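You operate a simulated robot arm through the tools that you are given. There is no shell and no other tool.

You are at the controls of a simulated robot arm. One attempt, no reset.

## Task
Swap the dry box's dark-bead filter for the orange-bead one.
Fine: switch off first; the old one on the trolley tray; clamp the new one and switch on again. Set down upright: filter.
Where things are to end (x, y in the base frame): filter within 30 mm of [1220, 360].

It is judged by the outcome, as a careful person would: the job done as asked, and still so three seconds after it is handed in. It fails if anything else is knocked over, pushed out of place, dropped, spilled or broken.

## Robot
A 6-joint arm with a two-finger gripper, fixed in place. Base frame: the origin is at the foot of the arm, x ahead of it, y to its left, z up. Units: mm, degrees, N and s.
Its first joint turns from -166.0 to 166.0 degrees. Payload 2.45 kg.
The tool frame sits at the grasp point between the pads (the TCP): z along the fingers, y along the line on which they close. The tips reach 20 mm beyond it. Largest opening 140 mm; the body of the gripper starts 168 mm behind the TCP.
Orientation is told as [roll, pitch, yaw] about the base's x, y, z axes, in that order, counted from this pose: with the fingers straight down and closing along the base's y, the tool's x points along the base's -x, its y along +y and its z along -z.

## Interface
- The arm moves only by the tool step_arm. Its argument "moves" is a list of rows, each an object of numbers (a shift or turn left out is 0, a gripper value left out holds the last): "jaw": the opening, from 0 (shut) to 1 (fully open); "dx", "dy", "dz": the shift along the tool's x, y, z in mm; "rx", "ry", "rz": the turn, a rotation vector about the tool's x, y, z in rad. In form: [{"jaw": .., "dx": .., "dy": .., "dz": .., "rx": .., "ry": .., "rz": ..}, ...]. A call has 1 to 20 rows; each row shifts and turns the commanded pose from where the row before left it, along the tool's axes as they then stand. Rows are played at 5 a second. More than 50 mm and 8.6 degrees between two rows, or a gripper value outside its range, and nothing of the call is played. Where a pose cannot be reached the arm comes as near as it can. A force on the tool above 90 N (or 10 N above the force at the start of the call, whichever is more), or a blocked arm, ends the call early, and 0.2 s more pass. Each finger travels about 45 mm/s and halts on what it meets, pressing with about 43 N; the grip force reading is that of the motor and also rises with nothing between the fingers. The clock runs only during rows and for 0.2 s after the last one: add rows that do not move to give the fingers time. The reply holds the time, the measured pose of the TCP, the force on the tool along the base axes, the opening and the grip force, in the units named above and with some noise, with the torque about the TCP (base axes, N m) and any sound that the robot's microphone picked up.
- Cameras (640 x 400 px; columns grow to the right, rows downward): "scene" is fixed at [50.8, 500.9, 1641.1]; the picture's right is [0.02, -1.00, 0.00], its down [-0.60, -0.01, -0.80] and it looks along [0.80, 0.02, -0.60] (base axes); focal length 361 px, centre (320, 200). "wrist" rides on the gripper at [78, 11, -209] in the tool frame; the picture's right is [-0.14, 0.99, 0.00], its down [-0.92, -0.13, -0.37] and it looks along [-0.37, -0.05, 0.93] (tool axes); focal length 280 px, centre (320, 200). There is no depth. A picture from a camera that has moved, and an enlarged one, comes with that camera's place and axes in the base frame and with its lens.
- grab_frame(camera): a new picture of that camera. The clock stands still meanwhile.
- close_up(camera, box): a new picture of the part [left, top, right, bottom] of that camera's present view, enlarged. The clock stands still meanwhile.
- finish_job(): hands the job in; it is judged then, once.

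Nothing tells you positions but the pictures and the camera data. Unless the task says otherwise, let go and move clear before handing in.

The tools are called after "Emit:" by a JSON object that holds its "name" and its "arguments". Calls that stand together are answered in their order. step_arm: Moves the arm, as the interface text tells. Its arguments: {"type":"object","properties":{"moves":{"type":"array","items":{"type":"object","properties":{"jaw":{"type":"number"},"dx":{"type":"number"},"dy":{"type":"number"},"dz":{"type":"number"},"rx":{"type":"number"},"ry":{"type":"number"},"rz":{"type":"number"}}}}},"required":["moves"]} The other tools are called the same way: grab_frame (camera) takes a picture; close_up (camera, box) takes an enlarged picture of a part of a camera's view; finish_job () hands the job in.

At the start:

```text
clock: 0.0
ee_pos: [532.0, 442.7, 1373.3]
orientation: [0.0, 0.1, -0.1]
ft_force: [-0.5, 0.3, 0.3]
torque: [0.02, 0.01, 0.03]
width: 140.0
gripper_force: 0.2
```

scene: 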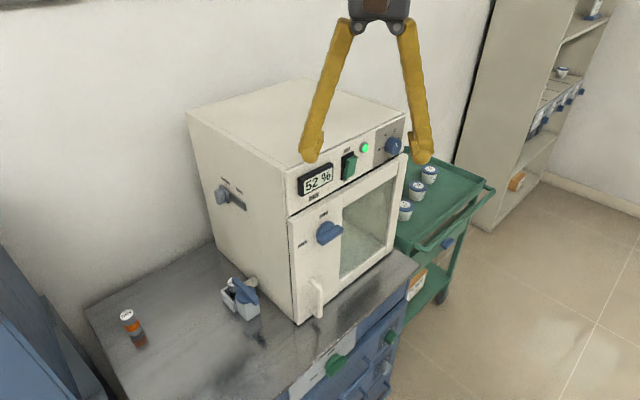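
wrist: 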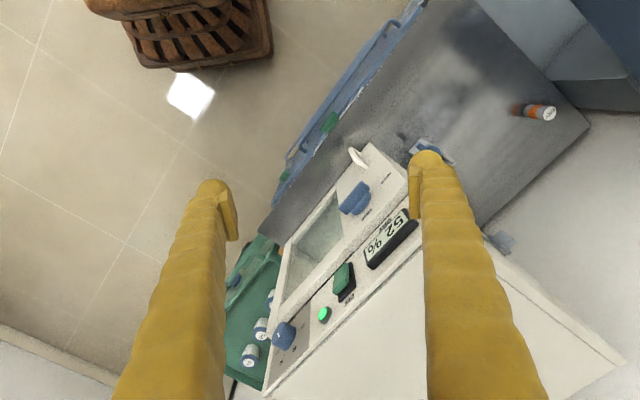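

I see a dry box (white cabinet) with a display, green power switch, a lamp, knobs, a clamp holder on the bench and an orange-bead tube. I'll look closer at each before moving.

Emit:
{"name": "close_up", "arguments": {"camera": "scene", "box": [180, 80, 420, 230]}}

Emit:
{"name": "close_up", "arguments": {"camera": "scene", "box": [80, 240, 320, 390]}}

Emit:
{"name": "close_up", "arguments": {"camera": "scene", "box": [280, 130, 520, 280]}}

Emit:
{"name": "close_up", "arguments": {"camera": "wrist", "box": [220, 100, 460, 250]}}

Emit:
{"name": "close_up", "arguments": {"camera": "wrist", "box": [380, 50, 620, 200]}}

```text
2.67 times, centred on (300, 155) of scene
camera zoom: at [50.8, 500.9, 1641.1], right [0.02, -1.0, 0.0], down [-0.6, -0.01, -0.8], along [0.8, 0.02, -0.6], focal length 963 px, centre (373, 320)
```

zoom: 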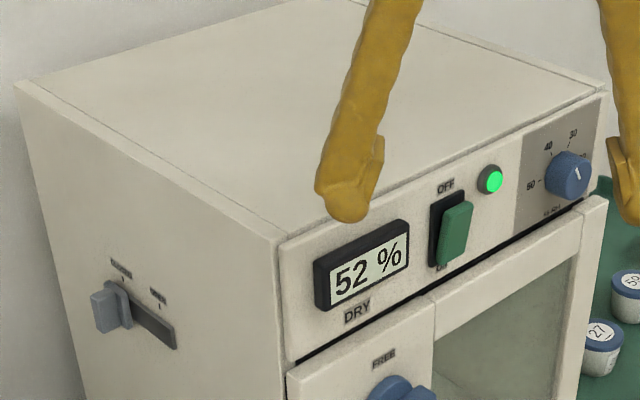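

```text
2.67 times, centred on (200, 315) of scene
camera zoom: at [50.8, 500.9, 1641.1], right [0.02, -1.0, 0.0], down [-0.6, -0.01, -0.8], along [0.8, 0.02, -0.6], focal length 963 px, centre (640, -107)
```

zoom: 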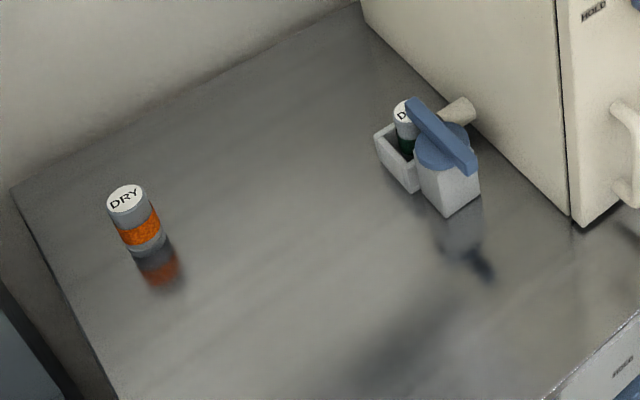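

```text
2.67 times, centred on (400, 205) of scene
camera zoom: at [50.8, 500.9, 1641.1], right [0.02, -1.0, 0.0], down [-0.6, -0.01, -0.8], along [0.8, 0.02, -0.6], focal length 963 px, centre (107, 187)
```

zoom: 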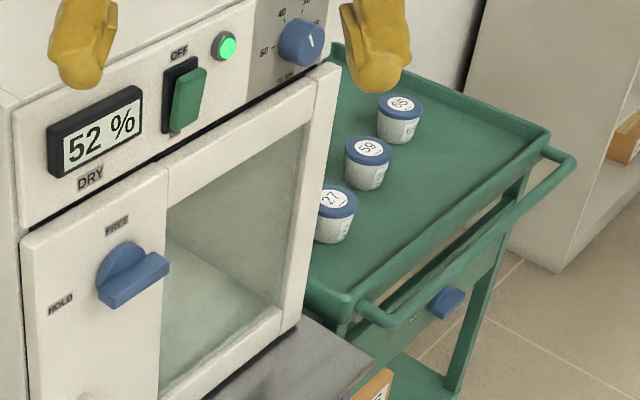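

```text
2.67 times, centred on (340, 175) of wrist
camera zoom: at [454.5, 452.6, 1581.0], right [0.14, 0.99, 0.0], down [0.92, -0.13, 0.37], along [0.37, -0.05, -0.93], focal length 748 px, centre (267, 267)
```

zoom: 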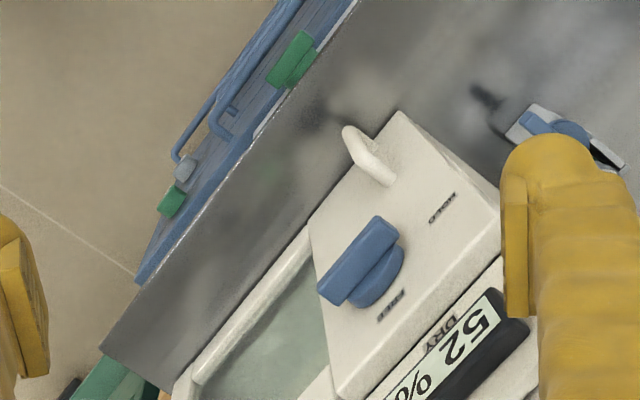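

```text
2.67 times, centred on (500, 125) of wrist
camera zoom: at [454.5, 452.6, 1581.0], right [0.14, 0.99, 0.0], down [0.92, -0.13, 0.37], along [0.37, -0.05, -0.93], focal length 748 px, centre (-160, 400)
```

zoom: 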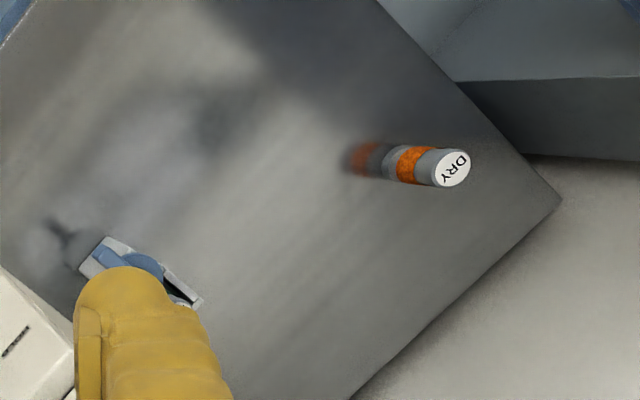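

I take the box's front to face the base at about 45°, with the power switch near (742, 452, 1212), the clamp near (629, 705, 909), and the orange filter near (589, 995), standing on a bench at z≈805. Before moving I'll read the labels up close.

Emit:
{"name": "close_up", "arguments": {"camera": "scene", "box": [205, 265, 275, 325]}}

Emit:
{"name": "close_up", "arguments": {"camera": "scene", "box": [205, 170, 255, 215]}}

Emit:
{"name": "close_up", "arguments": {"camera": "scene", "box": [325, 130, 385, 190]}}

Emit:
{"name": "close_up", "arguments": {"camera": "scene", "box": [280, 310, 440, 400]}}

Emit:
{"name": "close_up", "arguments": {"camera": "scene", "box": [390, 140, 500, 310]}}

Emit:
{"name": "close_up", "arguments": {"camera": "wrist", "box": [200, 220, 340, 400]}}

```text
6.67 times, centred on (240, 295) of scene
camera zoom: at [50.8, 500.9, 1641.1], right [0.02, -1.0, 0.0], down [-0.6, -0.01, -0.8], along [0.8, 0.02, -0.6], focal length 2408 px, centre (853, -433)
```

zoom: 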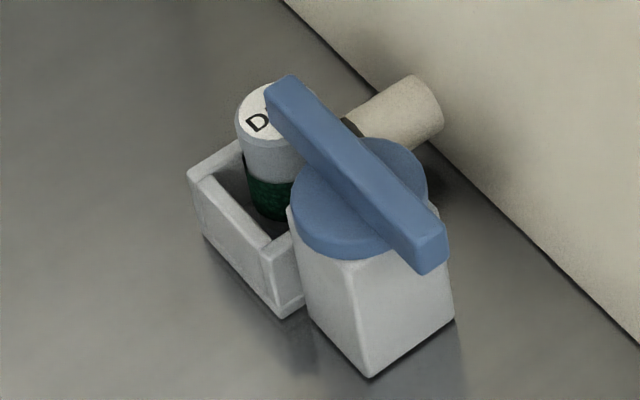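

```text
8.89 times, centred on (230, 192) of scene
camera zoom: at [50.8, 500.9, 1641.1], right [0.02, -1.0, 0.0], down [-0.6, -0.01, -0.8], along [0.8, 0.02, -0.6], focal length 3211 px, centre (1120, 267)
```

zoom: 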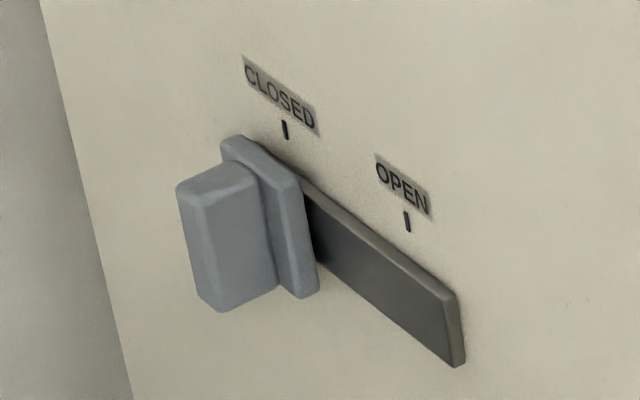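

```text
6.67 times, centred on (355, 160) of scene
camera zoom: at [50.8, 500.9, 1641.1], right [0.02, -1.0, 0.0], down [-0.6, -0.01, -0.8], along [0.8, 0.02, -0.6], focal length 2408 px, centre (87, 467)
```

zoom: 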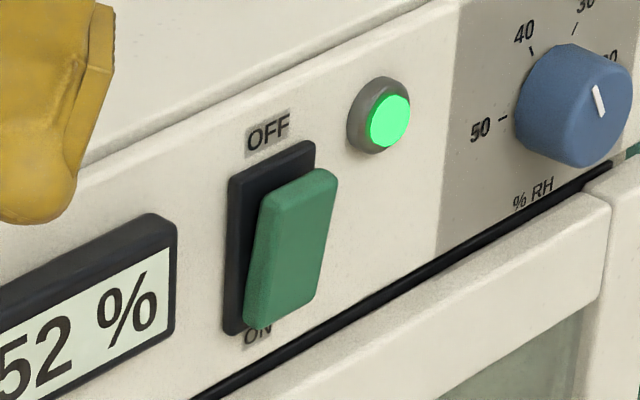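

```text
4.00 times, centred on (360, 355) of scene
camera zoom: at [50.8, 500.9, 1641.1], right [0.02, -1.0, 0.0], down [-0.6, -0.01, -0.8], along [0.8, 0.02, -0.6], focal length 1445 px, centre (160, -420)
```

zoom: 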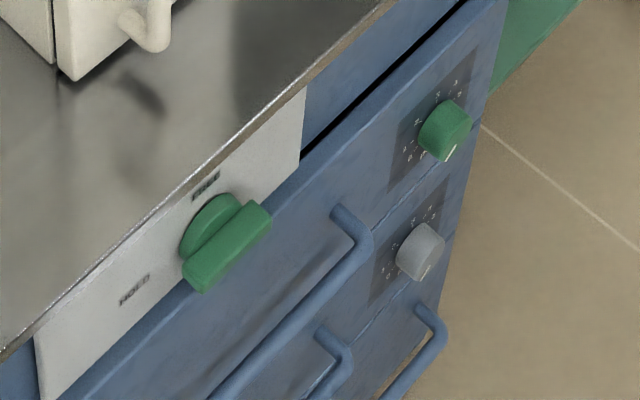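

```text
2.35 times, centred on (445, 225) of scene
camera zoom: at [50.8, 500.9, 1641.1], right [0.02, -1.0, 0.0], down [-0.6, -0.01, -0.8], along [0.8, 0.02, -0.6], focal length 850 px, centre (26, 141)
```

zoom: 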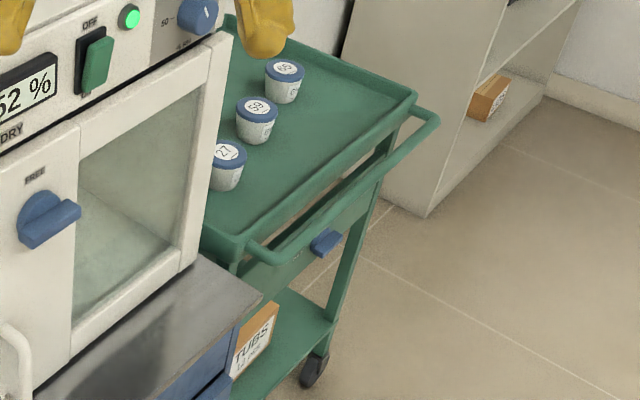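

```text
2.22 times, centred on (270, 310) of wrist
camera zoom: at [454.5, 452.6, 1581.0], right [0.14, 0.99, 0.0], down [0.92, -0.13, 0.37], along [0.37, -0.05, -0.93], focal length 623 px, centre (431, -44)
```

zoom: 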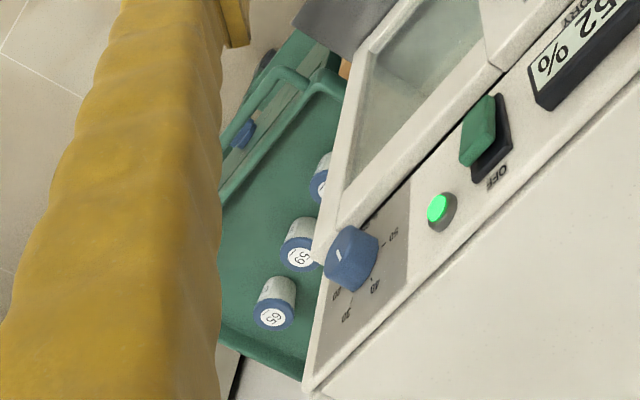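

The green rocker on the panel has OFF on top and ON below, and its lower end is pressed in. The blue lever's bar lies over the dark filter in its socket. I'll move the wrist camera over the holder for a better look.

Emit:
{"name": "step_arm", "arguments": {"moves": [{"dy": 45}, {"dy": 45}, {"dy": 45}, {"dy": 45}, {"dy": 45}, {"dy": 45}, {"dz": 45}, {"dz": 45}, {"dz": 45}, {"dz": 45}, {"dz": 45}, {"dz": 45}]}}

Emit:
{"name": "grab_frame", "arguments": {"camera": "wrist"}}

Emit:
{"name": "grab_frame", "arguments": {"camera": "scene"}}

```text
clock: 2.6
ee_pos: [533.8, 713.3, 1101.8]
orientation: [0.1, -0.1, 0.0]
ft_force: [0.0, -0.4, 1.1]
torque: [0.01, -0.03, -0.02]
width: 139.8
gripper_force: 0.0
```

```text
taken
camera wrist: at [456.4, 723.1, 1311.1], right [0.14, 0.99, 0.0], down [0.92, -0.13, 0.37], along [0.37, -0.05, -0.93], focal length 280 px, centre (320, 200)
```

wrist: 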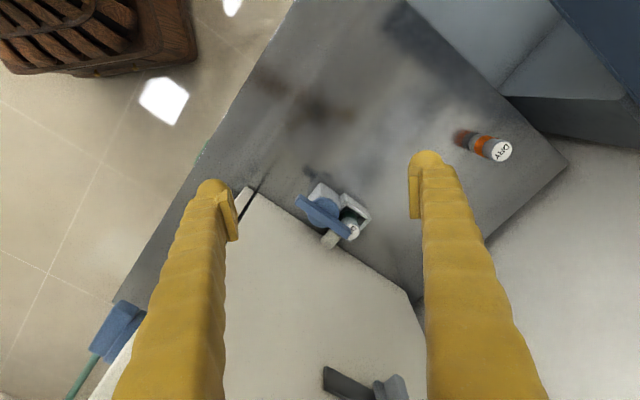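

```text
taken
```

scene: 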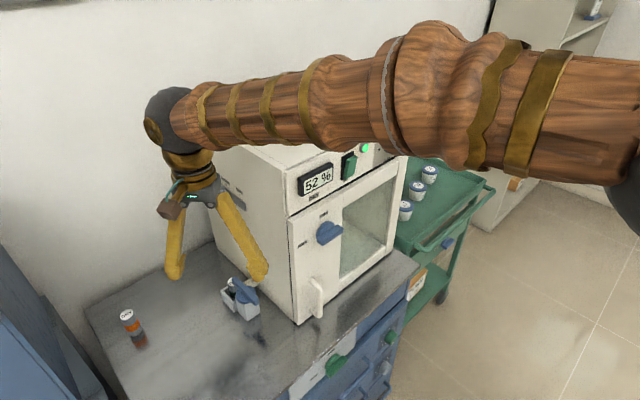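

The arm tracks well and nothing is near it. Next I'll zoom in on the holder and the orange filter from this vantage.

Emit:
{"name": "close_up", "arguments": {"camera": "wrist", "box": [280, 170, 390, 260]}}

Emit:
{"name": "close_up", "arguments": {"camera": "wrist", "box": [430, 110, 540, 180]}}

Emit:
{"name": "close_up", "arguments": {"camera": "scene", "box": [205, 265, 275, 325]}}

```text
4.44 times, centred on (335, 215) of wrist
camera zoom: at [456.4, 723.1, 1311.1], right [0.14, 0.99, 0.0], down [0.92, -0.13, 0.37], along [0.37, -0.05, -0.93], focal length 1246 px, centre (253, 133)
```

zoom: 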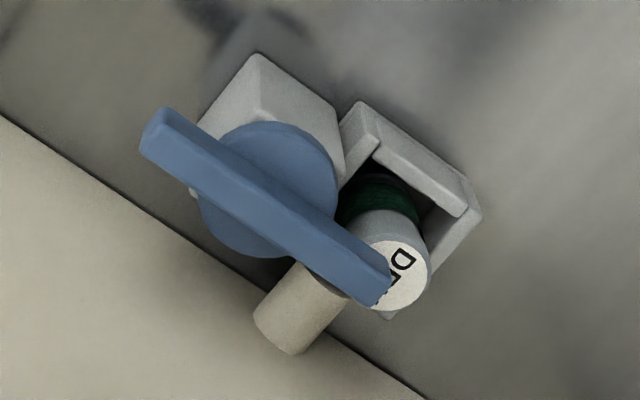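

```text
5.71 times, centred on (485, 145) of wrist
camera zoom: at [456.4, 723.1, 1311.1], right [0.14, 0.99, 0.0], down [0.92, -0.13, 0.37], along [0.37, -0.05, -0.93], focal length 1602 px, centre (-623, 514)
```

zoom: 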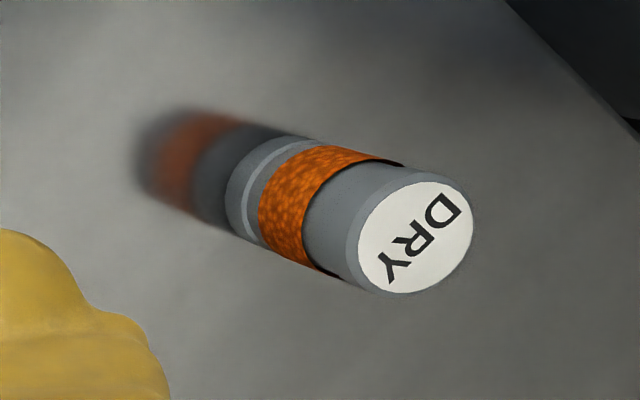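

```text
6.67 times, centred on (240, 295) of scene
camera zoom: at [50.8, 500.9, 1641.1], right [0.02, -1.0, 0.0], down [-0.6, -0.01, -0.8], along [0.8, 0.02, -0.6], focal length 2408 px, centre (853, -433)
```

zoom: 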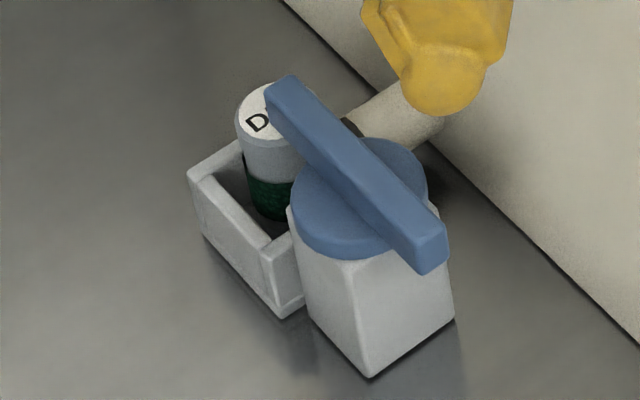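

I place the dark filter at about (691, 742), with its top at z≈882. The lever pivot is near (641, 702), and the bar runs parallel to the box's left face. Switching off comes first, so I'll back out, go round to the front panel, close the jaws and point the tool at the panel.

Emit:
{"name": "step_arm", "arguments": {"moves": [{"dz": -45}, {"dz": -45}, {"dz": -45}, {"dz": -45}, {"dz": -45}, {"dz": -45}, {"dy": -46, "dx": 6, "jaw": 0}, {"dy": -46, "dx": 6}, {"dy": -46, "dx": 6}, {"dy": -46, "dx": 6}, {"dy": -46, "dx": 6}, {"dy": -46, "dx": 6}, {"dy": -46, "dx": 6}, {"dy": -46, "dx": 6}, {"dy": -46, "dx": 6}]}}

Emit:
{"name": "step_arm", "arguments": {"moves": [{"rz": -0.131}, {"rz": -0.131}, {"rz": -0.131}, {"rz": -0.131}, {"rz": -0.131}, {"rz": -0.131}, {"ry": -0.1496}, {"ry": -0.1496}, {"ry": -0.1496}, {"ry": -0.1496}, {"ry": -0.1496}, {"ry": -0.1496}, {"ry": -0.1496}]}}

Emit:
{"name": "grab_frame", "arguments": {"camera": "wrist"}}

Emit:
{"name": "grab_frame", "arguments": {"camera": "scene"}}

```text
clock: 5.8
ee_pos: [477.0, 296.0, 1374.4]
orientation: [0.0, -0.1, 0.2]
ft_force: [0.4, 0.2, -0.5]
torque: [-0.03, 0.01, 0.03]
width: 0.1
gripper_force: 29.0
```

```text
clock: 8.6
ee_pos: [479.1, 297.2, 1370.5]
orientation: [0.1, -60.0, 45.1]
ft_force: [-0.4, 0.1, -0.3]
torque: [-0.01, 0.0, 0.01]
width: 0.2
gripper_force: 29.0
```

```text
taken
camera wrist: at [315.6, 149.0, 1407.7], right [-0.65, 0.75, 0.12], down [0.19, 0.01, 0.98], along [0.73, 0.66, -0.15], focal length 280 px, centre (320, 200)
```

wrist: 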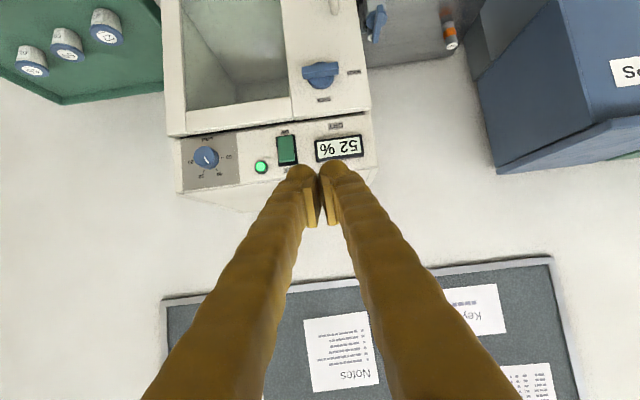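

```text
taken
```

scene: 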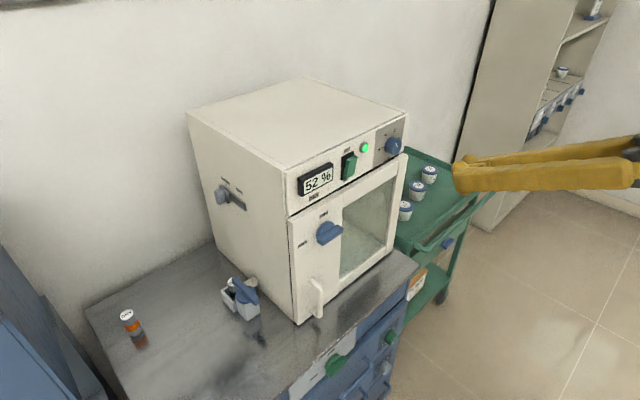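

The tool now points at the panel, and the wrist view is upside down. I'll zoom in on the switch, holder and tray.

Emit:
{"name": "close_up", "arguments": {"camera": "wrist", "box": [240, 115, 370, 195]}}

Emit:
{"name": "close_up", "arguments": {"camera": "wrist", "box": [0, 0, 180, 110]}}

Emit:
{"name": "close_up", "arguments": {"camera": "wrist", "box": [170, 110, 390, 220]}}

```text
4.92 times, centred on (305, 155) of wrist
camera zoom: at [315.6, 149.0, 1407.7], right [-0.65, 0.75, 0.12], down [0.19, 0.01, 0.98], along [0.73, 0.66, -0.15], focal length 1380 px, centre (394, 422)
```

zoom: 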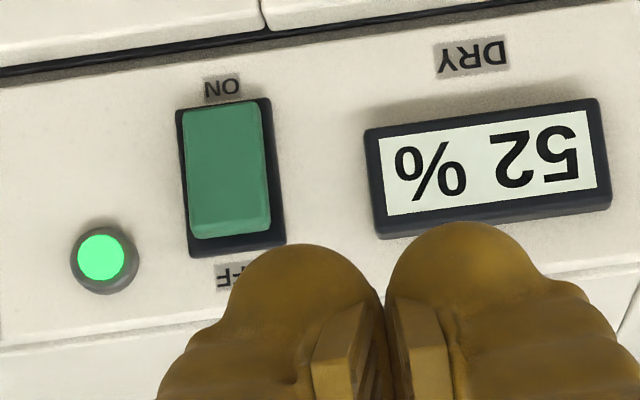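

```text
3.56 times, centred on (90, 55) of wrist
camera zoom: at [315.6, 149.0, 1407.7], right [-0.65, 0.75, 0.12], down [0.19, 0.01, 0.98], along [0.73, 0.66, -0.15], focal length 997 px, centre (1138, 716)
```

zoom: 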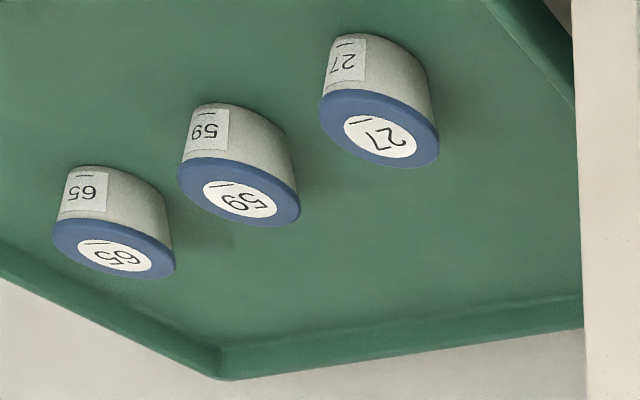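

```text
2.91 times, centred on (280, 165) of wrist
camera zoom: at [315.6, 149.0, 1407.7], right [-0.65, 0.75, 0.12], down [0.19, 0.01, 0.98], along [0.73, 0.66, -0.15], focal length 816 px, centre (436, 302)
```

zoom: 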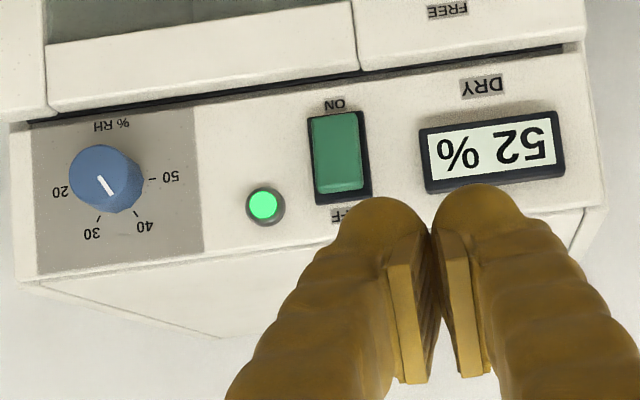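

The rocker's OFF end, the upper one, sticks out, so I need to push that end in. I take the rocker's centre to be about (733, 456, 1227). I'll go to a standoff of about 70 mm with the fingertips lined up on the OFF end, then check.

Emit:
{"name": "step_arm", "arguments": {"moves": [{"dz": 36.6, "dx": 3.5, "dy": -11.2}, {"dz": 36.6, "dx": 3.5, "dy": -11.2}, {"dz": 36.6, "dx": 3.5, "dy": -11.2}, {"dz": 36.6, "dx": 3.5, "dy": -11.2}, {"dz": 36.6, "dx": 3.5, "dy": -11.2}, {"dz": 36.6, "dx": 3.5, "dy": -11.2}]}}

Emit:
{"name": "grab_frame", "arguments": {"camera": "wrist"}}

Emit:
{"name": "close_up", "arguments": {"camera": "scene", "box": [310, 120, 410, 200]}}

```text
clock: 10.0
ee_pos: [653.2, 377.0, 1245.5]
orientation: [-0.1, -60.1, 45.1]
ft_force: [0.0, -0.5, 0.9]
torque: [-0.01, 0.04, -0.03]
width: 0.3
gripper_force: 29.1
```

```text
taken
camera wrist: at [490.2, 229.5, 1281.6], right [-0.65, 0.75, 0.12], down [0.19, 0.01, 0.98], along [0.73, 0.66, -0.15], focal length 280 px, centre (320, 200)
```

wrist: 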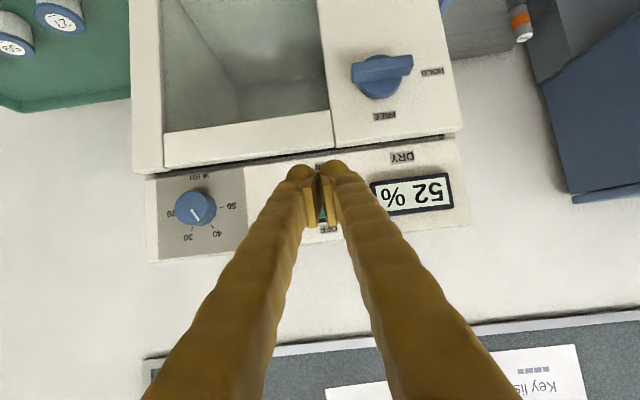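

```text
5.00 times, centred on (360, 160) of scene
camera zoom: at [50.8, 500.9, 1641.1], right [0.02, -1.0, 0.0], down [-0.6, -0.01, -0.8], along [0.8, 0.02, -0.6], focal length 1806 px, centre (120, 400)
```

zoom: 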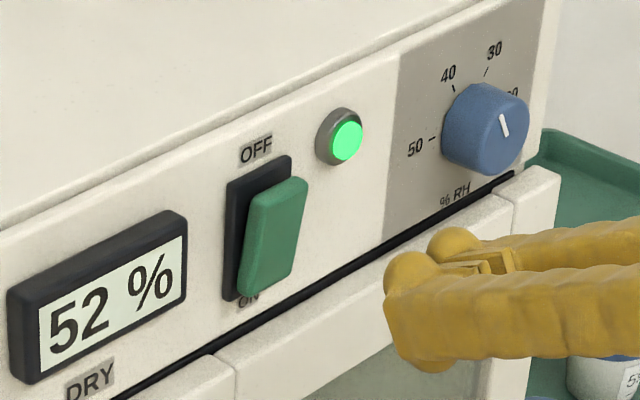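

The tips are lined up laterally with the rocker at OFF height. I'll advance horizontally into the OFF end in small steps.

Emit:
{"name": "step_arm", "arguments": {"moves": [{"dz": 21.65, "dx": -12.5}, {"dz": 21.65, "dx": -12.5}, {"dz": 8.66, "dx": -5}, {"dz": 4.33, "dx": -2.5}, {"dz": 4.33, "dx": -2.5}]}}

Emit:
{"name": "close_up", "arguments": {"camera": "scene", "box": [310, 120, 410, 200]}}

```text
clock: 11.2
ee_pos: [703.2, 427.7, 1242.9]
orientation: [-0.1, -60.0, 45.1]
ft_force: [-0.4, -0.3, 0.9]
torque: [0.0, -0.03, -0.02]
width: 0.0
gripper_force: 29.5
```

```text
5.00 times, centred on (360, 160) of scene
camera zoom: at [50.8, 500.9, 1641.1], right [0.02, -1.0, 0.0], down [-0.6, -0.01, -0.8], along [0.8, 0.02, -0.6], focal length 1806 px, centre (120, 400)
```

zoom: 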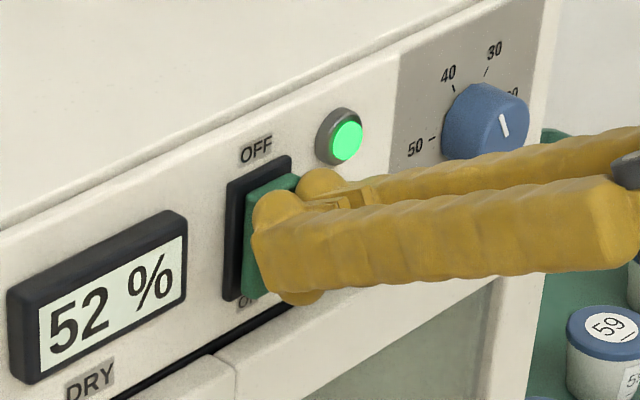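

The tips are just short of contact with no force reading. I'll raise them about 7 mm so the push lands on the OFF end, then press on.

Emit:
{"name": "step_arm", "arguments": {"moves": [{"dz": -3.5, "dx": -6.06}, {"dz": 4.33, "dx": -2.5}, {"dz": 4.33, "dx": -2.5}, {"dz": 4.33, "dx": -2.5}]}}

Emit:
{"name": "close_up", "arguments": {"camera": "scene", "box": [310, 120, 410, 200]}}

```text
clock: 12.0
ee_pos: [706.1, 430.3, 1251.5]
orientation: [0.0, -60.0, 45.0]
ft_force: [-37.4, -36.3, 11.4]
torque: [0.28, -0.28, 0.01]
width: 5.9
gripper_force: 29.3
stopped in row 4: the force on the tool passed its limit at 107 N (the readings are from after the stop); the commanded pose is now the measured one
```

```text
5.00 times, centred on (360, 160) of scene
camera zoom: at [50.8, 500.9, 1641.1], right [0.02, -1.0, 0.0], down [-0.6, -0.01, -0.8], along [0.8, 0.02, -0.6], focal length 1806 px, centre (120, 400)
```

zoom: 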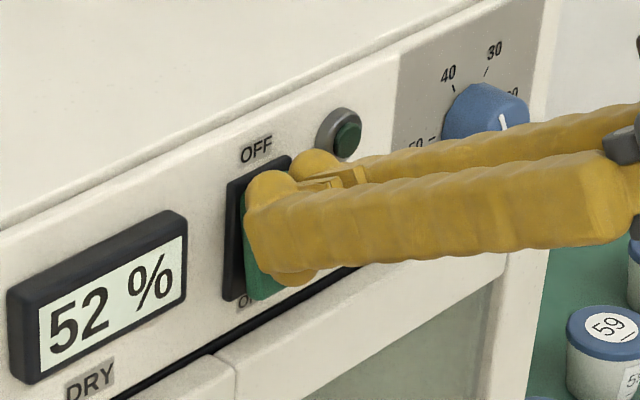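

The lamp has gone out, so the switch is off. I'll back away straight out and check that the rocker stays there.

Emit:
{"name": "step_arm", "arguments": {"moves": [{"dz": -8.66, "dx": 5}, {"dz": -21.65, "dx": 12.5}, {"dz": -34.6, "dx": 20}, {"dz": -34.6, "dx": 20}]}}

Emit:
{"name": "close_up", "arguments": {"camera": "scene", "box": [310, 120, 410, 200]}}

Emit:
{"name": "grab_frame", "arguments": {"camera": "wrist"}}

```text
clock: 13.0
ee_pos: [625.6, 351.6, 1249.2]
orientation: [-0.1, -59.9, 45.0]
ft_force: [0.0, -0.8, -0.4]
torque: [0.0, -0.02, 0.01]
width: 0.0
gripper_force: 29.5
```

```text
5.00 times, centred on (360, 160) of scene
camera zoom: at [50.8, 500.9, 1641.1], right [0.02, -1.0, 0.0], down [-0.6, -0.01, -0.8], along [0.8, 0.02, -0.6], focal length 1806 px, centre (120, 400)
```

zoom: 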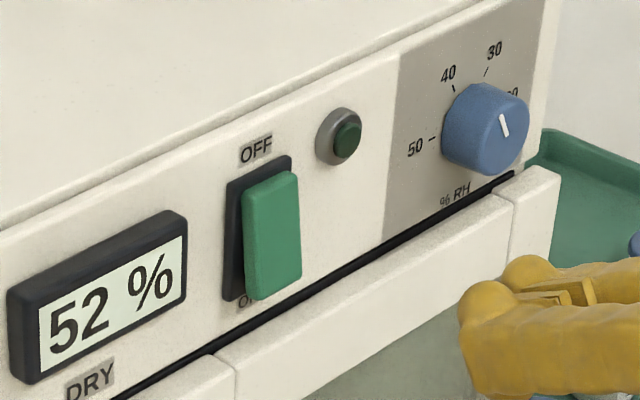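

```text
taken
camera wrist: at [463.0, 204.1, 1286.4], right [-0.65, 0.75, 0.12], down [0.19, 0.01, 0.98], along [0.73, 0.66, -0.15], focal length 280 px, centre (320, 200)
```

wrist: 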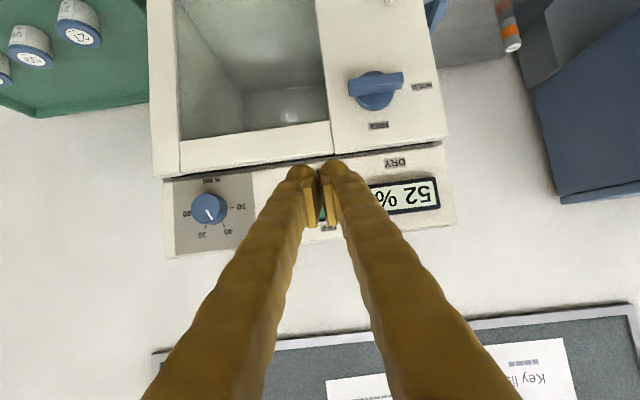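

The switch is confirmed OFF: the rocker has flipped and the lamp is dark. Next I'll look at the trolley tray around (1220, 360) from the right-front of the box.

Emit:
{"name": "step_arm", "arguments": {"moves": [{"ry": 0.131}, {"ry": 0.131}, {"rx": 0.0823, "rz": 0.0823}, {"rx": 0.0823, "rz": 0.0823}, {"rx": 0.0823, "rz": 0.0823}, {"dx": -15.5, "dy": -43, "dz": -16.3}, {"dx": -15.5, "dy": -43, "dz": -16.3}, {"dx": -15.5, "dy": -43, "dz": -16.3}, {"dx": -15.5, "dy": -43, "dz": -16.3}, {"dx": -15.5, "dy": -43, "dz": -16.3}, {"dx": -15.5, "dy": -43, "dz": -16.3}, {"dx": -15.5, "dy": -43, "dz": -16.3}]}}

Emit:
{"name": "grab_frame", "arguments": {"camera": "wrist"}}

Emit:
{"name": "close_up", "arguments": {"camera": "wrist", "box": [160, 0, 480, 200]}}

```text
clock: 15.6
ee_pos: [748.9, 75.8, 1408.2]
orientation: [-0.1, -44.9, 25.1]
ft_force: [0.4, 0.5, -0.2]
torque: [0.01, 0.0, 0.0]
width: 0.1
gripper_force: 29.4
```

```text
taken
camera wrist: at [560.7, -0.1, 1499.9], right [-0.33, 0.94, 0.1], down [0.41, 0.05, 0.91], along [0.85, 0.34, -0.4], focal length 280 px, centre (320, 200)
```

wrist: 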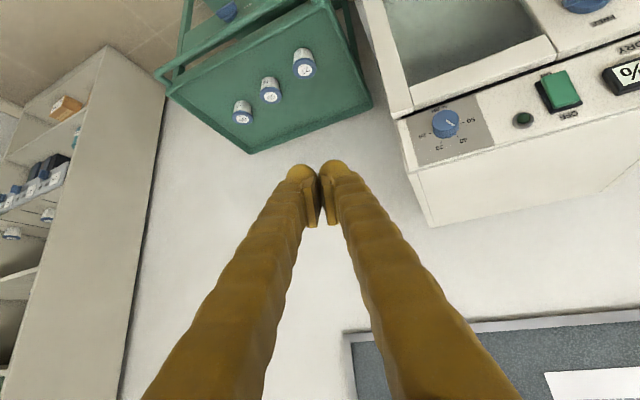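

```text
2.00 times, centred on (320, 100) of wrist
camera zoom: at [560.7, -0.1, 1499.9], right [-0.33, 0.94, 0.1], down [0.41, 0.05, 0.91], along [0.85, 0.34, -0.4], focal length 561 px, centre (320, 400)
```

zoom: 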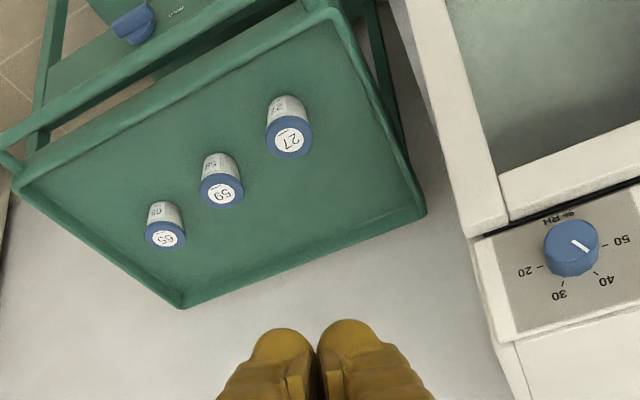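

I now have the tray. It's turned 45°, its floor is at z≈775, and the cups stand at about (1097, 210), (1231, 140) and (1360, 65), so the area around (1220, 360) is free. Next I'll look at the holder from the left side to understand the socket and the lever.

Emit:
{"name": "step_arm", "arguments": {"moves": [{"dx": -2.1, "dy": 48.9, "dz": 2.1}, {"dx": -2.1, "dy": 48.9, "dz": 2.1}, {"dx": -2.1, "dy": 48.9, "dz": 2.1}, {"dx": -2.1, "dy": 48.9, "dz": 2.1}, {"dx": -2.1, "dy": 48.9, "dz": 2.1}, {"dx": -2.1, "dy": 48.9, "dz": 2.1}, {"dx": -2.1, "dy": 48.9, "dz": 2.1}, {"dx": -2.1, "dy": 48.9, "dz": 2.1}, {"dx": -2.1, "dy": 48.9, "dz": 2.1}, {"dx": -2.1, "dy": 48.9, "dz": 2.1}, {"dx": -2.1, "dy": 48.9, "dz": 2.1}, {"dx": -2.1, "dy": 48.9, "dz": 2.1}, {"dx": -2.1, "dy": 48.9, "dz": 2.1}, {"dx": -2.1, "dy": 48.9, "dz": 2.1}, {"dx": -2.1, "dy": 48.9, "dz": 2.1}]}}

Emit:
{"name": "step_arm", "arguments": {"moves": [{"rx": 0.097, "rz": 0.097}, {"rx": 0.097, "rz": 0.097}, {"rx": 0.097, "rz": 0.097}, {"rx": 0.097, "rz": 0.097}, {"rx": 0.097, "rz": 0.097}, {"rx": 0.097, "rz": 0.097}, {"rx": 0.097, "rz": 0.097}, {"dx": 31.8, "dz": 31.8}, {"dx": 31.8, "dz": 31.8}, {"dx": 31.8, "dz": 31.8}, {"dx": 31.8, "dz": 31.8}, {"dx": 31.8, "dz": 31.8}, {"dx": 31.8, "dz": 31.8}, {"dx": 31.8, "dz": 31.8}, {"dx": 31.8, "dz": 31.8}]}}

Emit:
{"name": "grab_frame", "arguments": {"camera": "wrist"}}

Emit:
{"name": "grab_frame", "arguments": {"camera": "scene"}}

```text
clock: 18.9
ee_pos: [449.0, 672.0, 1545.0]
orientation: [10.4, -51.4, 17.0]
ft_force: [0.9, -0.2, -0.4]
torque: [0.01, -0.07, 0.02]
width: 0.3
gripper_force: 29.6
stopped in row 15: the arm was blocked; the commanded pose is now the measured one
```

```text
clock: 19.9
ee_pos: [420.4, 571.6, 1657.4]
orientation: [26.6, -46.6, -24.0]
ft_force: [-0.3, -1.9, 0.7]
torque: [0.12, 0.16, 0.22]
width: 0.0
gripper_force: 29.7
stopped in row 4: the arm was blocked; the commanded pose is now the measured one
```

```text
taken
camera wrist: at [210.3, 573.2, 1732.4], right [0.15, 0.9, 0.4], down [0.29, -0.43, 0.86], along [0.95, -0.02, -0.32], focal length 280 px, centre (320, 200)
```

wrist: 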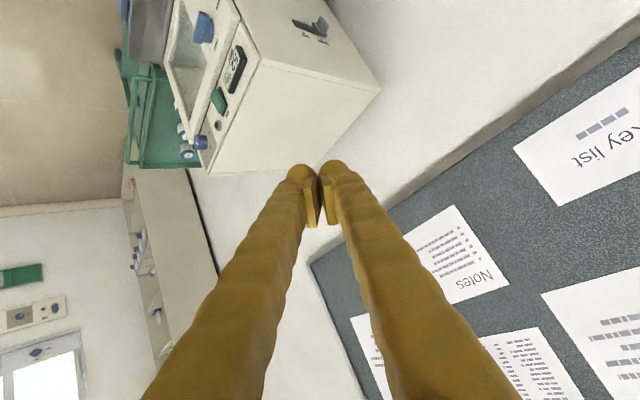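

```text
taken
```

scene: 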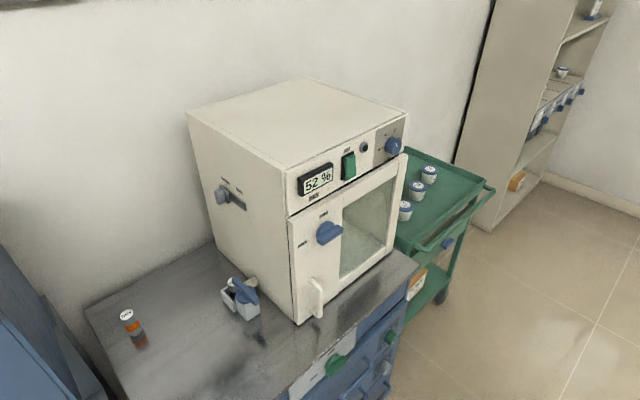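

The arm ran into a kinematic limit there (blocked, with no contact force) and drifted up and back. It's in free air, so I'll recover gently, moving down and out in small steps and then turning back to tool-down.

Emit:
{"name": "step_arm", "arguments": {"moves": [{"dx": 18.2, "dy": -22.9, "dz": 32.1}, {"dx": 18.2, "dy": -22.9, "dz": 32.1}]}}

```text
clock: 20.5
ee_pos: [444.8, 548.9, 1573.8]
orientation: [26.4, -46.5, -23.8]
ft_force: [0.1, 0.7, -0.1]
torque: [0.03, -0.03, -0.01]
width: 0.0
gripper_force: 29.4
```

Emit:
{"name": "step_arm", "arguments": {"moves": [{"dx": 18.2, "dy": -22.9, "dz": 32.1}, {"dx": 18.2, "dy": -22.9, "dz": 32.1}, {"dx": 18.2, "dy": -22.9, "dz": 32.1}, {"dx": 18.2, "dy": -22.9, "dz": 32.1}, {"rx": 0.0376, "ry": 0.1247, "rz": -0.0286}, {"rx": 0.0376, "ry": 0.1247, "rz": -0.0286}, {"rx": 0.0376, "ry": 0.1247, "rz": -0.0286}]}}

```text
clock: 22.1
ee_pos: [491.7, 500.9, 1416.1]
orientation: [11.0, -27.6, -9.3]
ft_force: [-0.5, 0.0, 0.0]
torque: [0.01, -0.03, 0.0]
width: 0.0
gripper_force: 29.0
```

Emit:
{"name": "step_arm", "arguments": {"moves": [{"rx": 0.0376, "ry": 0.1247, "rz": -0.0286}, {"rx": 0.0376, "ry": 0.1247, "rz": -0.0286}, {"rx": 0.0376, "ry": 0.1247, "rz": -0.0286}, {"rx": 0.0376, "ry": 0.1247, "rz": -0.0286}]}}

Emit:
{"name": "grab_frame", "arguments": {"camera": "scene"}}

```text
clock: 23.1
ee_pos: [492.3, 500.1, 1416.9]
orientation: [-0.1, 0.2, 0.1]
ft_force: [0.8, -0.5, -0.7]
torque: [0.03, 0.01, -0.02]
width: 0.0
gripper_force: 29.0
```

```text
taken
```

scene: 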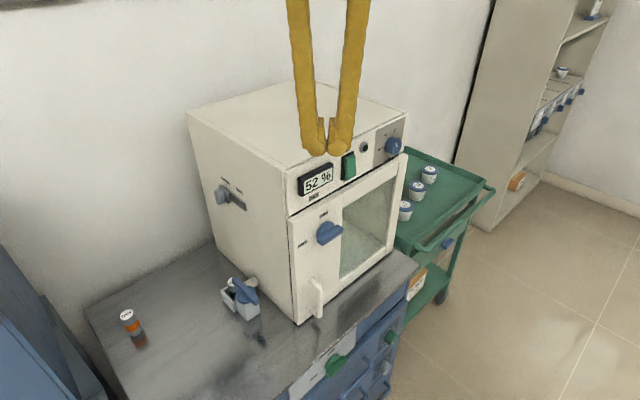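

The arm is back at tool-down. I'll now go over to the left of the holder with the tool vertical and turn the camera round to look at the socket from the outer side.

Emit:
{"name": "step_arm", "arguments": {"moves": [{"dy": 44}, {"dy": 44}, {"dy": 44}, {"dy": 44}, {"dy": 44}, {"dx": -22.7, "dy": 20, "dz": 39}, {"dx": -22.7, "dy": 20, "dz": 39}, {"dx": -22.7, "dy": 20, "dz": 39}, {"dz": 45}, {"dz": 45}, {"dz": 45}]}}

```text
clock: 25.5
ee_pos: [559.1, 780.0, 1163.8]
orientation: [0.0, 0.2, 0.1]
ft_force: [0.7, -0.9, 0.0]
torque: [0.0, -0.04, 0.0]
width: 0.0
gripper_force: 29.5
```

Emit:
{"name": "step_arm", "arguments": {"moves": [{"rz": 0.1428}, {"rz": 0.1428}, {"rz": 0.1428}, {"rz": 0.1428}, {"rz": 0.1428}, {"rz": 0.1428}, {"rz": 0.1428}, {"rz": 0.1428}, {"rz": 0.1428}, {"rz": 0.1428}, {"rz": 0.1428}]}}

Emit:
{"name": "grab_frame", "arguments": {"camera": "wrist"}}

Emit:
{"name": "grab_frame", "arguments": {"camera": "scene"}}

```text
clock: 27.9
ee_pos: [558.3, 780.6, 1163.6]
orientation: [-0.2, -0.1, -90.0]
ft_force: [-0.3, -0.3, 0.3]
torque: [-0.01, -0.01, 0.0]
width: 0.0
gripper_force: 29.0
```

```text
taken
camera wrist: at [570.0, 858.8, 1372.2], right [0.99, -0.14, 0.0], down [-0.13, -0.92, 0.37], along [-0.05, -0.37, -0.93], focal length 280 px, centre (320, 200)
```

wrist: 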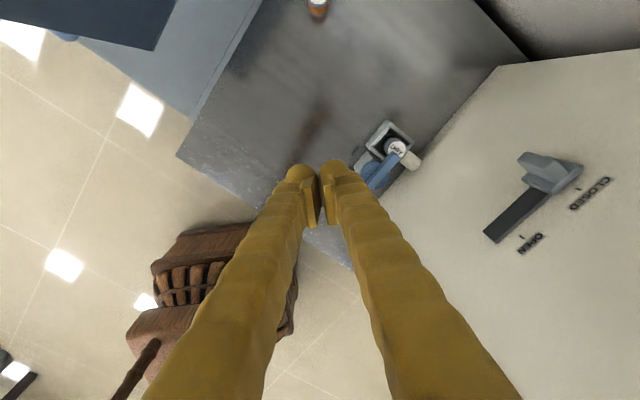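

```text
taken
```

scene: 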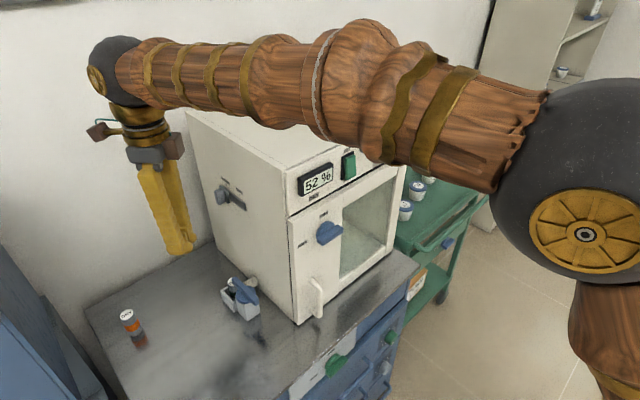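

Emit:
{"name": "close_up", "arguments": {"camera": "wrist", "box": [340, 110, 440, 200]}}

Emit:
{"name": "close_up", "arguments": {"camera": "wrist", "box": [280, 0, 360, 50]}}

```text
4.44 times, centred on (390, 155) of wrist
camera zoom: at [570.0, 858.8, 1372.2], right [0.99, -0.14, 0.0], down [-0.13, -0.92, 0.37], along [-0.05, -0.37, -0.93], focal length 1246 px, centre (9, 400)
```

zoom: 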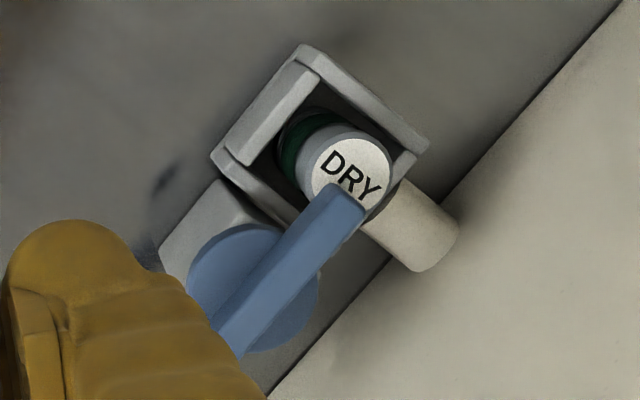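

```text
8.00 times, centred on (320, 25) of wrist
camera zoom: at [570.0, 858.8, 1372.2], right [0.99, -0.14, 0.0], down [-0.13, -0.92, 0.37], along [-0.05, -0.37, -0.93], focal length 2243 px, centre (320, 1600)
```

zoom: 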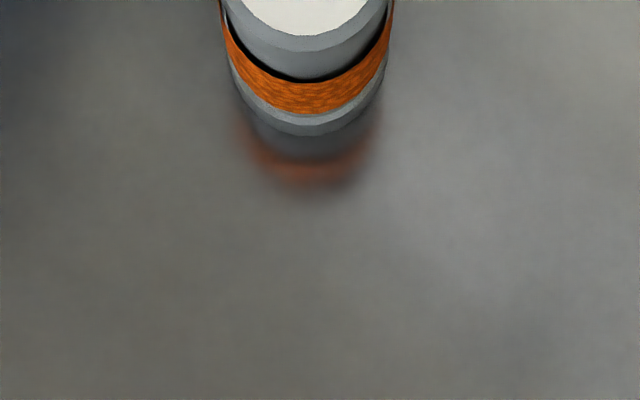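

The view is clear. The socket has low walls (top at z≈838) and the filter stands about 44 mm proud of them. The pivot is at about (648, 701), with the bar reaching about 49 mm either side on top of a disc. I'll swing it with closed fingertips from the outer side, so I'll turn to yaw -45 and hover near the bar's robot-side end.

Emit:
{"name": "step_arm", "arguments": {"moves": [{"rz": -0.131}, {"rz": -0.131}, {"rz": -0.131}, {"rz": -0.131}, {"rz": -0.131}, {"rz": -0.131}, {"dx": -17.5, "dy": -7.7, "dz": 40.8}, {"dx": -17.5, "dy": -7.7, "dz": 40.8}, {"dx": -17.5, "dy": -7.7, "dz": 40.8}, {"dx": -17.5, "dy": -7.7, "dz": 40.8}]}}

Emit:
{"name": "grab_frame", "arguments": {"camera": "wrist"}}

Emit:
{"name": "grab_frame", "arguments": {"camera": "scene"}}

Emit:
{"name": "close_up", "arguments": {"camera": "wrist", "box": [300, 100, 440, 200]}}

Emit:
{"name": "close_up", "arguments": {"camera": "scene", "box": [195, 245, 275, 325]}}

```text
clock: 30.1
ee_pos: [588.3, 709.6, 998.1]
orientation: [-0.2, 0.1, -44.7]
ft_force: [0.5, -0.6, 0.0]
torque: [0.04, -0.04, -0.03]
width: 0.0
gripper_force: 28.9
```

```text
taken
camera wrist: at [540.8, 775.1, 1207.1], right [0.8, 0.61, 0.0], down [0.56, -0.74, 0.37], along [0.22, -0.29, -0.93], focal length 280 px, centre (320, 200)
```

wrist: 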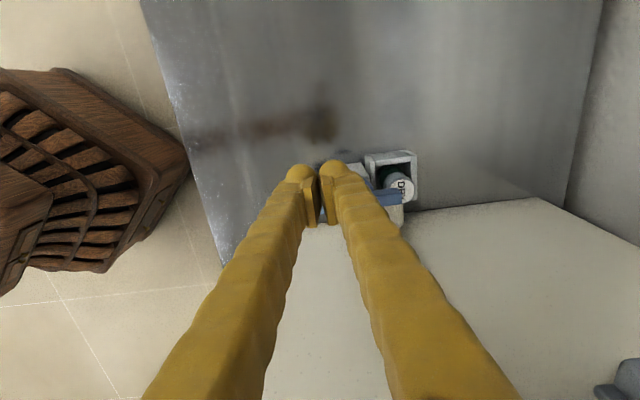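

```text
taken
```

scene: 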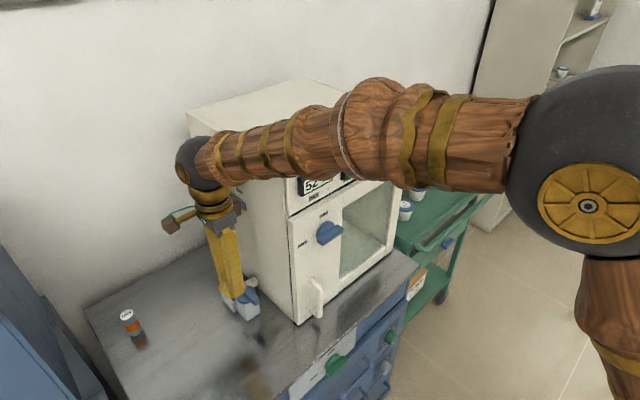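

```text
4.00 times, centred on (370, 150) of wrist
camera zoom: at [540.8, 775.1, 1207.1], right [0.8, 0.61, 0.0], down [0.56, -0.74, 0.37], along [0.22, -0.29, -0.93], focal length 1122 px, centre (120, 400)
```

zoom: 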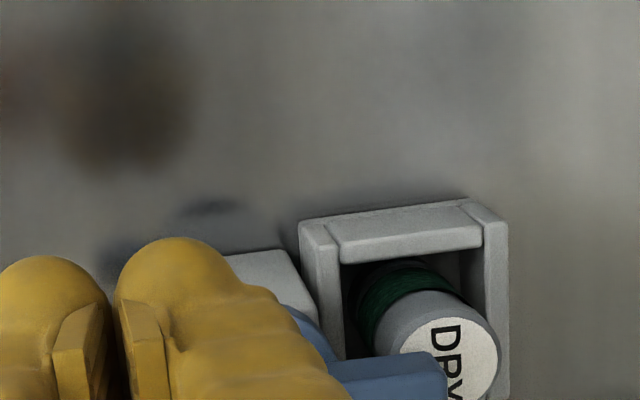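

```text
5.00 times, centred on (235, 285) of scene
camera zoom: at [50.8, 500.9, 1641.1], right [0.02, -1.0, 0.0], down [-0.6, -0.01, -0.8], along [0.8, 0.02, -0.6], focal length 1806 px, centre (745, -225)
```

zoom: 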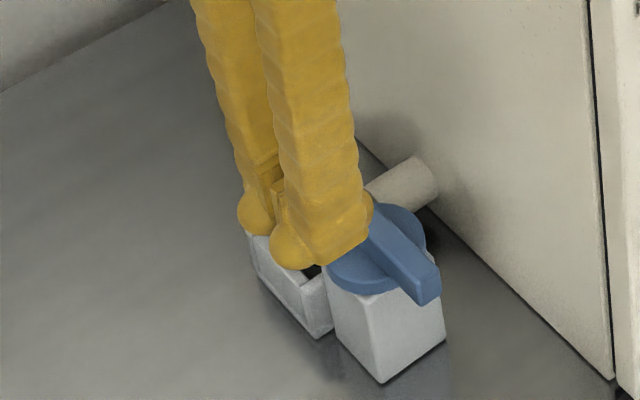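

Emit:
{"name": "close_up", "arguments": {"camera": "wrist", "box": [350, 140, 430, 220]}}

```text
5.00 times, centred on (390, 180) of wrist
camera zoom: at [540.8, 775.1, 1207.1], right [0.8, 0.61, 0.0], down [0.56, -0.74, 0.37], along [0.22, -0.29, -0.93], focal length 1402 px, centre (-30, 300)
```

zoom: 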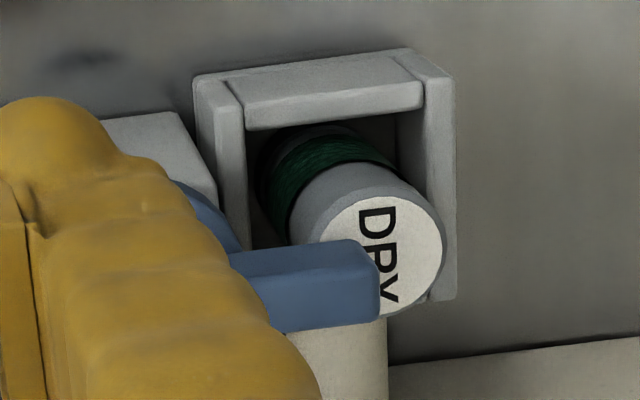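

From several views the bar's top is at z≈919, on a disc at about 905, with the pivot near (642, 705). The fingertips are on the outer side of the bar's robot-side end. I'll lower to tip z≈910 and approach the bar gently.

Emit:
{"name": "step_arm", "arguments": {"moves": [{"dz": 35}, {"dz": 32}, {}, {"dx": -5}, {"dx": -5}, {"dx": -3}, {"dx": -3}]}}

Emit:
{"name": "close_up", "arguments": {"camera": "scene", "box": [195, 245, 275, 325]}}

Emit:
{"name": "close_up", "arguments": {"camera": "wrist", "box": [260, 100, 440, 220]}}

```text
clock: 31.7
ee_pos: [597.0, 697.5, 931.8]
orientation: [-0.1, 0.1, -44.9]
ft_force: [-0.2, 0.4, -0.2]
torque: [-0.02, -0.01, -0.05]
width: 0.1
gripper_force: 29.6
```

```text
5.00 times, centred on (235, 285) of scene
camera zoom: at [50.8, 500.9, 1641.1], right [0.02, -1.0, 0.0], down [-0.6, -0.01, -0.8], along [0.8, 0.02, -0.6], focal length 1806 px, centre (745, -225)
```

zoom: 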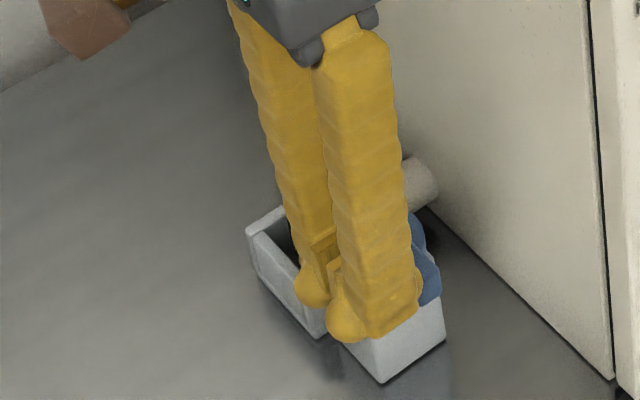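

```text
3.33 times, centred on (350, 160) of wrist
camera zoom: at [550.5, 761.2, 1141.3], right [0.8, 0.6, 0.0], down [0.56, -0.74, 0.37], along [0.22, -0.29, -0.93], focal length 935 px, centre (220, 333)
```

zoom: 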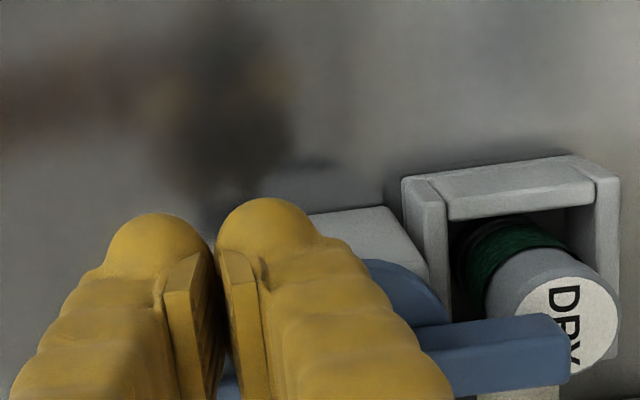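

The tips are right beside the bar with no force yet. I'll push the robot-side end toward the box in small steps to see whether the lever turns this way.

Emit:
{"name": "step_arm", "arguments": {"moves": [{"dx": -3}, {"dx": -3}, {"dx": -3}, {"dx": -3}]}}

Emit:
{"name": "close_up", "arguments": {"camera": "wrist", "box": [260, 100, 440, 220]}}

```text
clock: 32.7
ee_pos: [605.6, 687.8, 936.9]
orientation: [0.0, 0.0, -44.9]
ft_force: [-23.2, 19.4, 58.3]
torque: [0.21, 0.31, 0.3]
width: 5.9
gripper_force: 30.0
```

```text
3.33 times, centred on (350, 160) of wrist
camera zoom: at [558.7, 751.7, 1145.9], right [0.8, 0.6, 0.0], down [0.56, -0.74, 0.37], along [0.22, -0.29, -0.93], focal length 935 px, centre (220, 333)
```

zoom: 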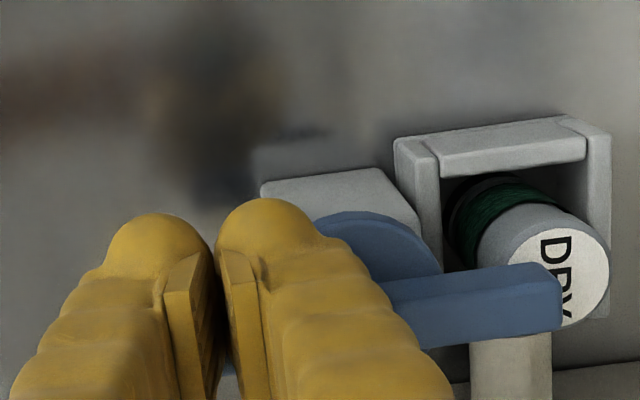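

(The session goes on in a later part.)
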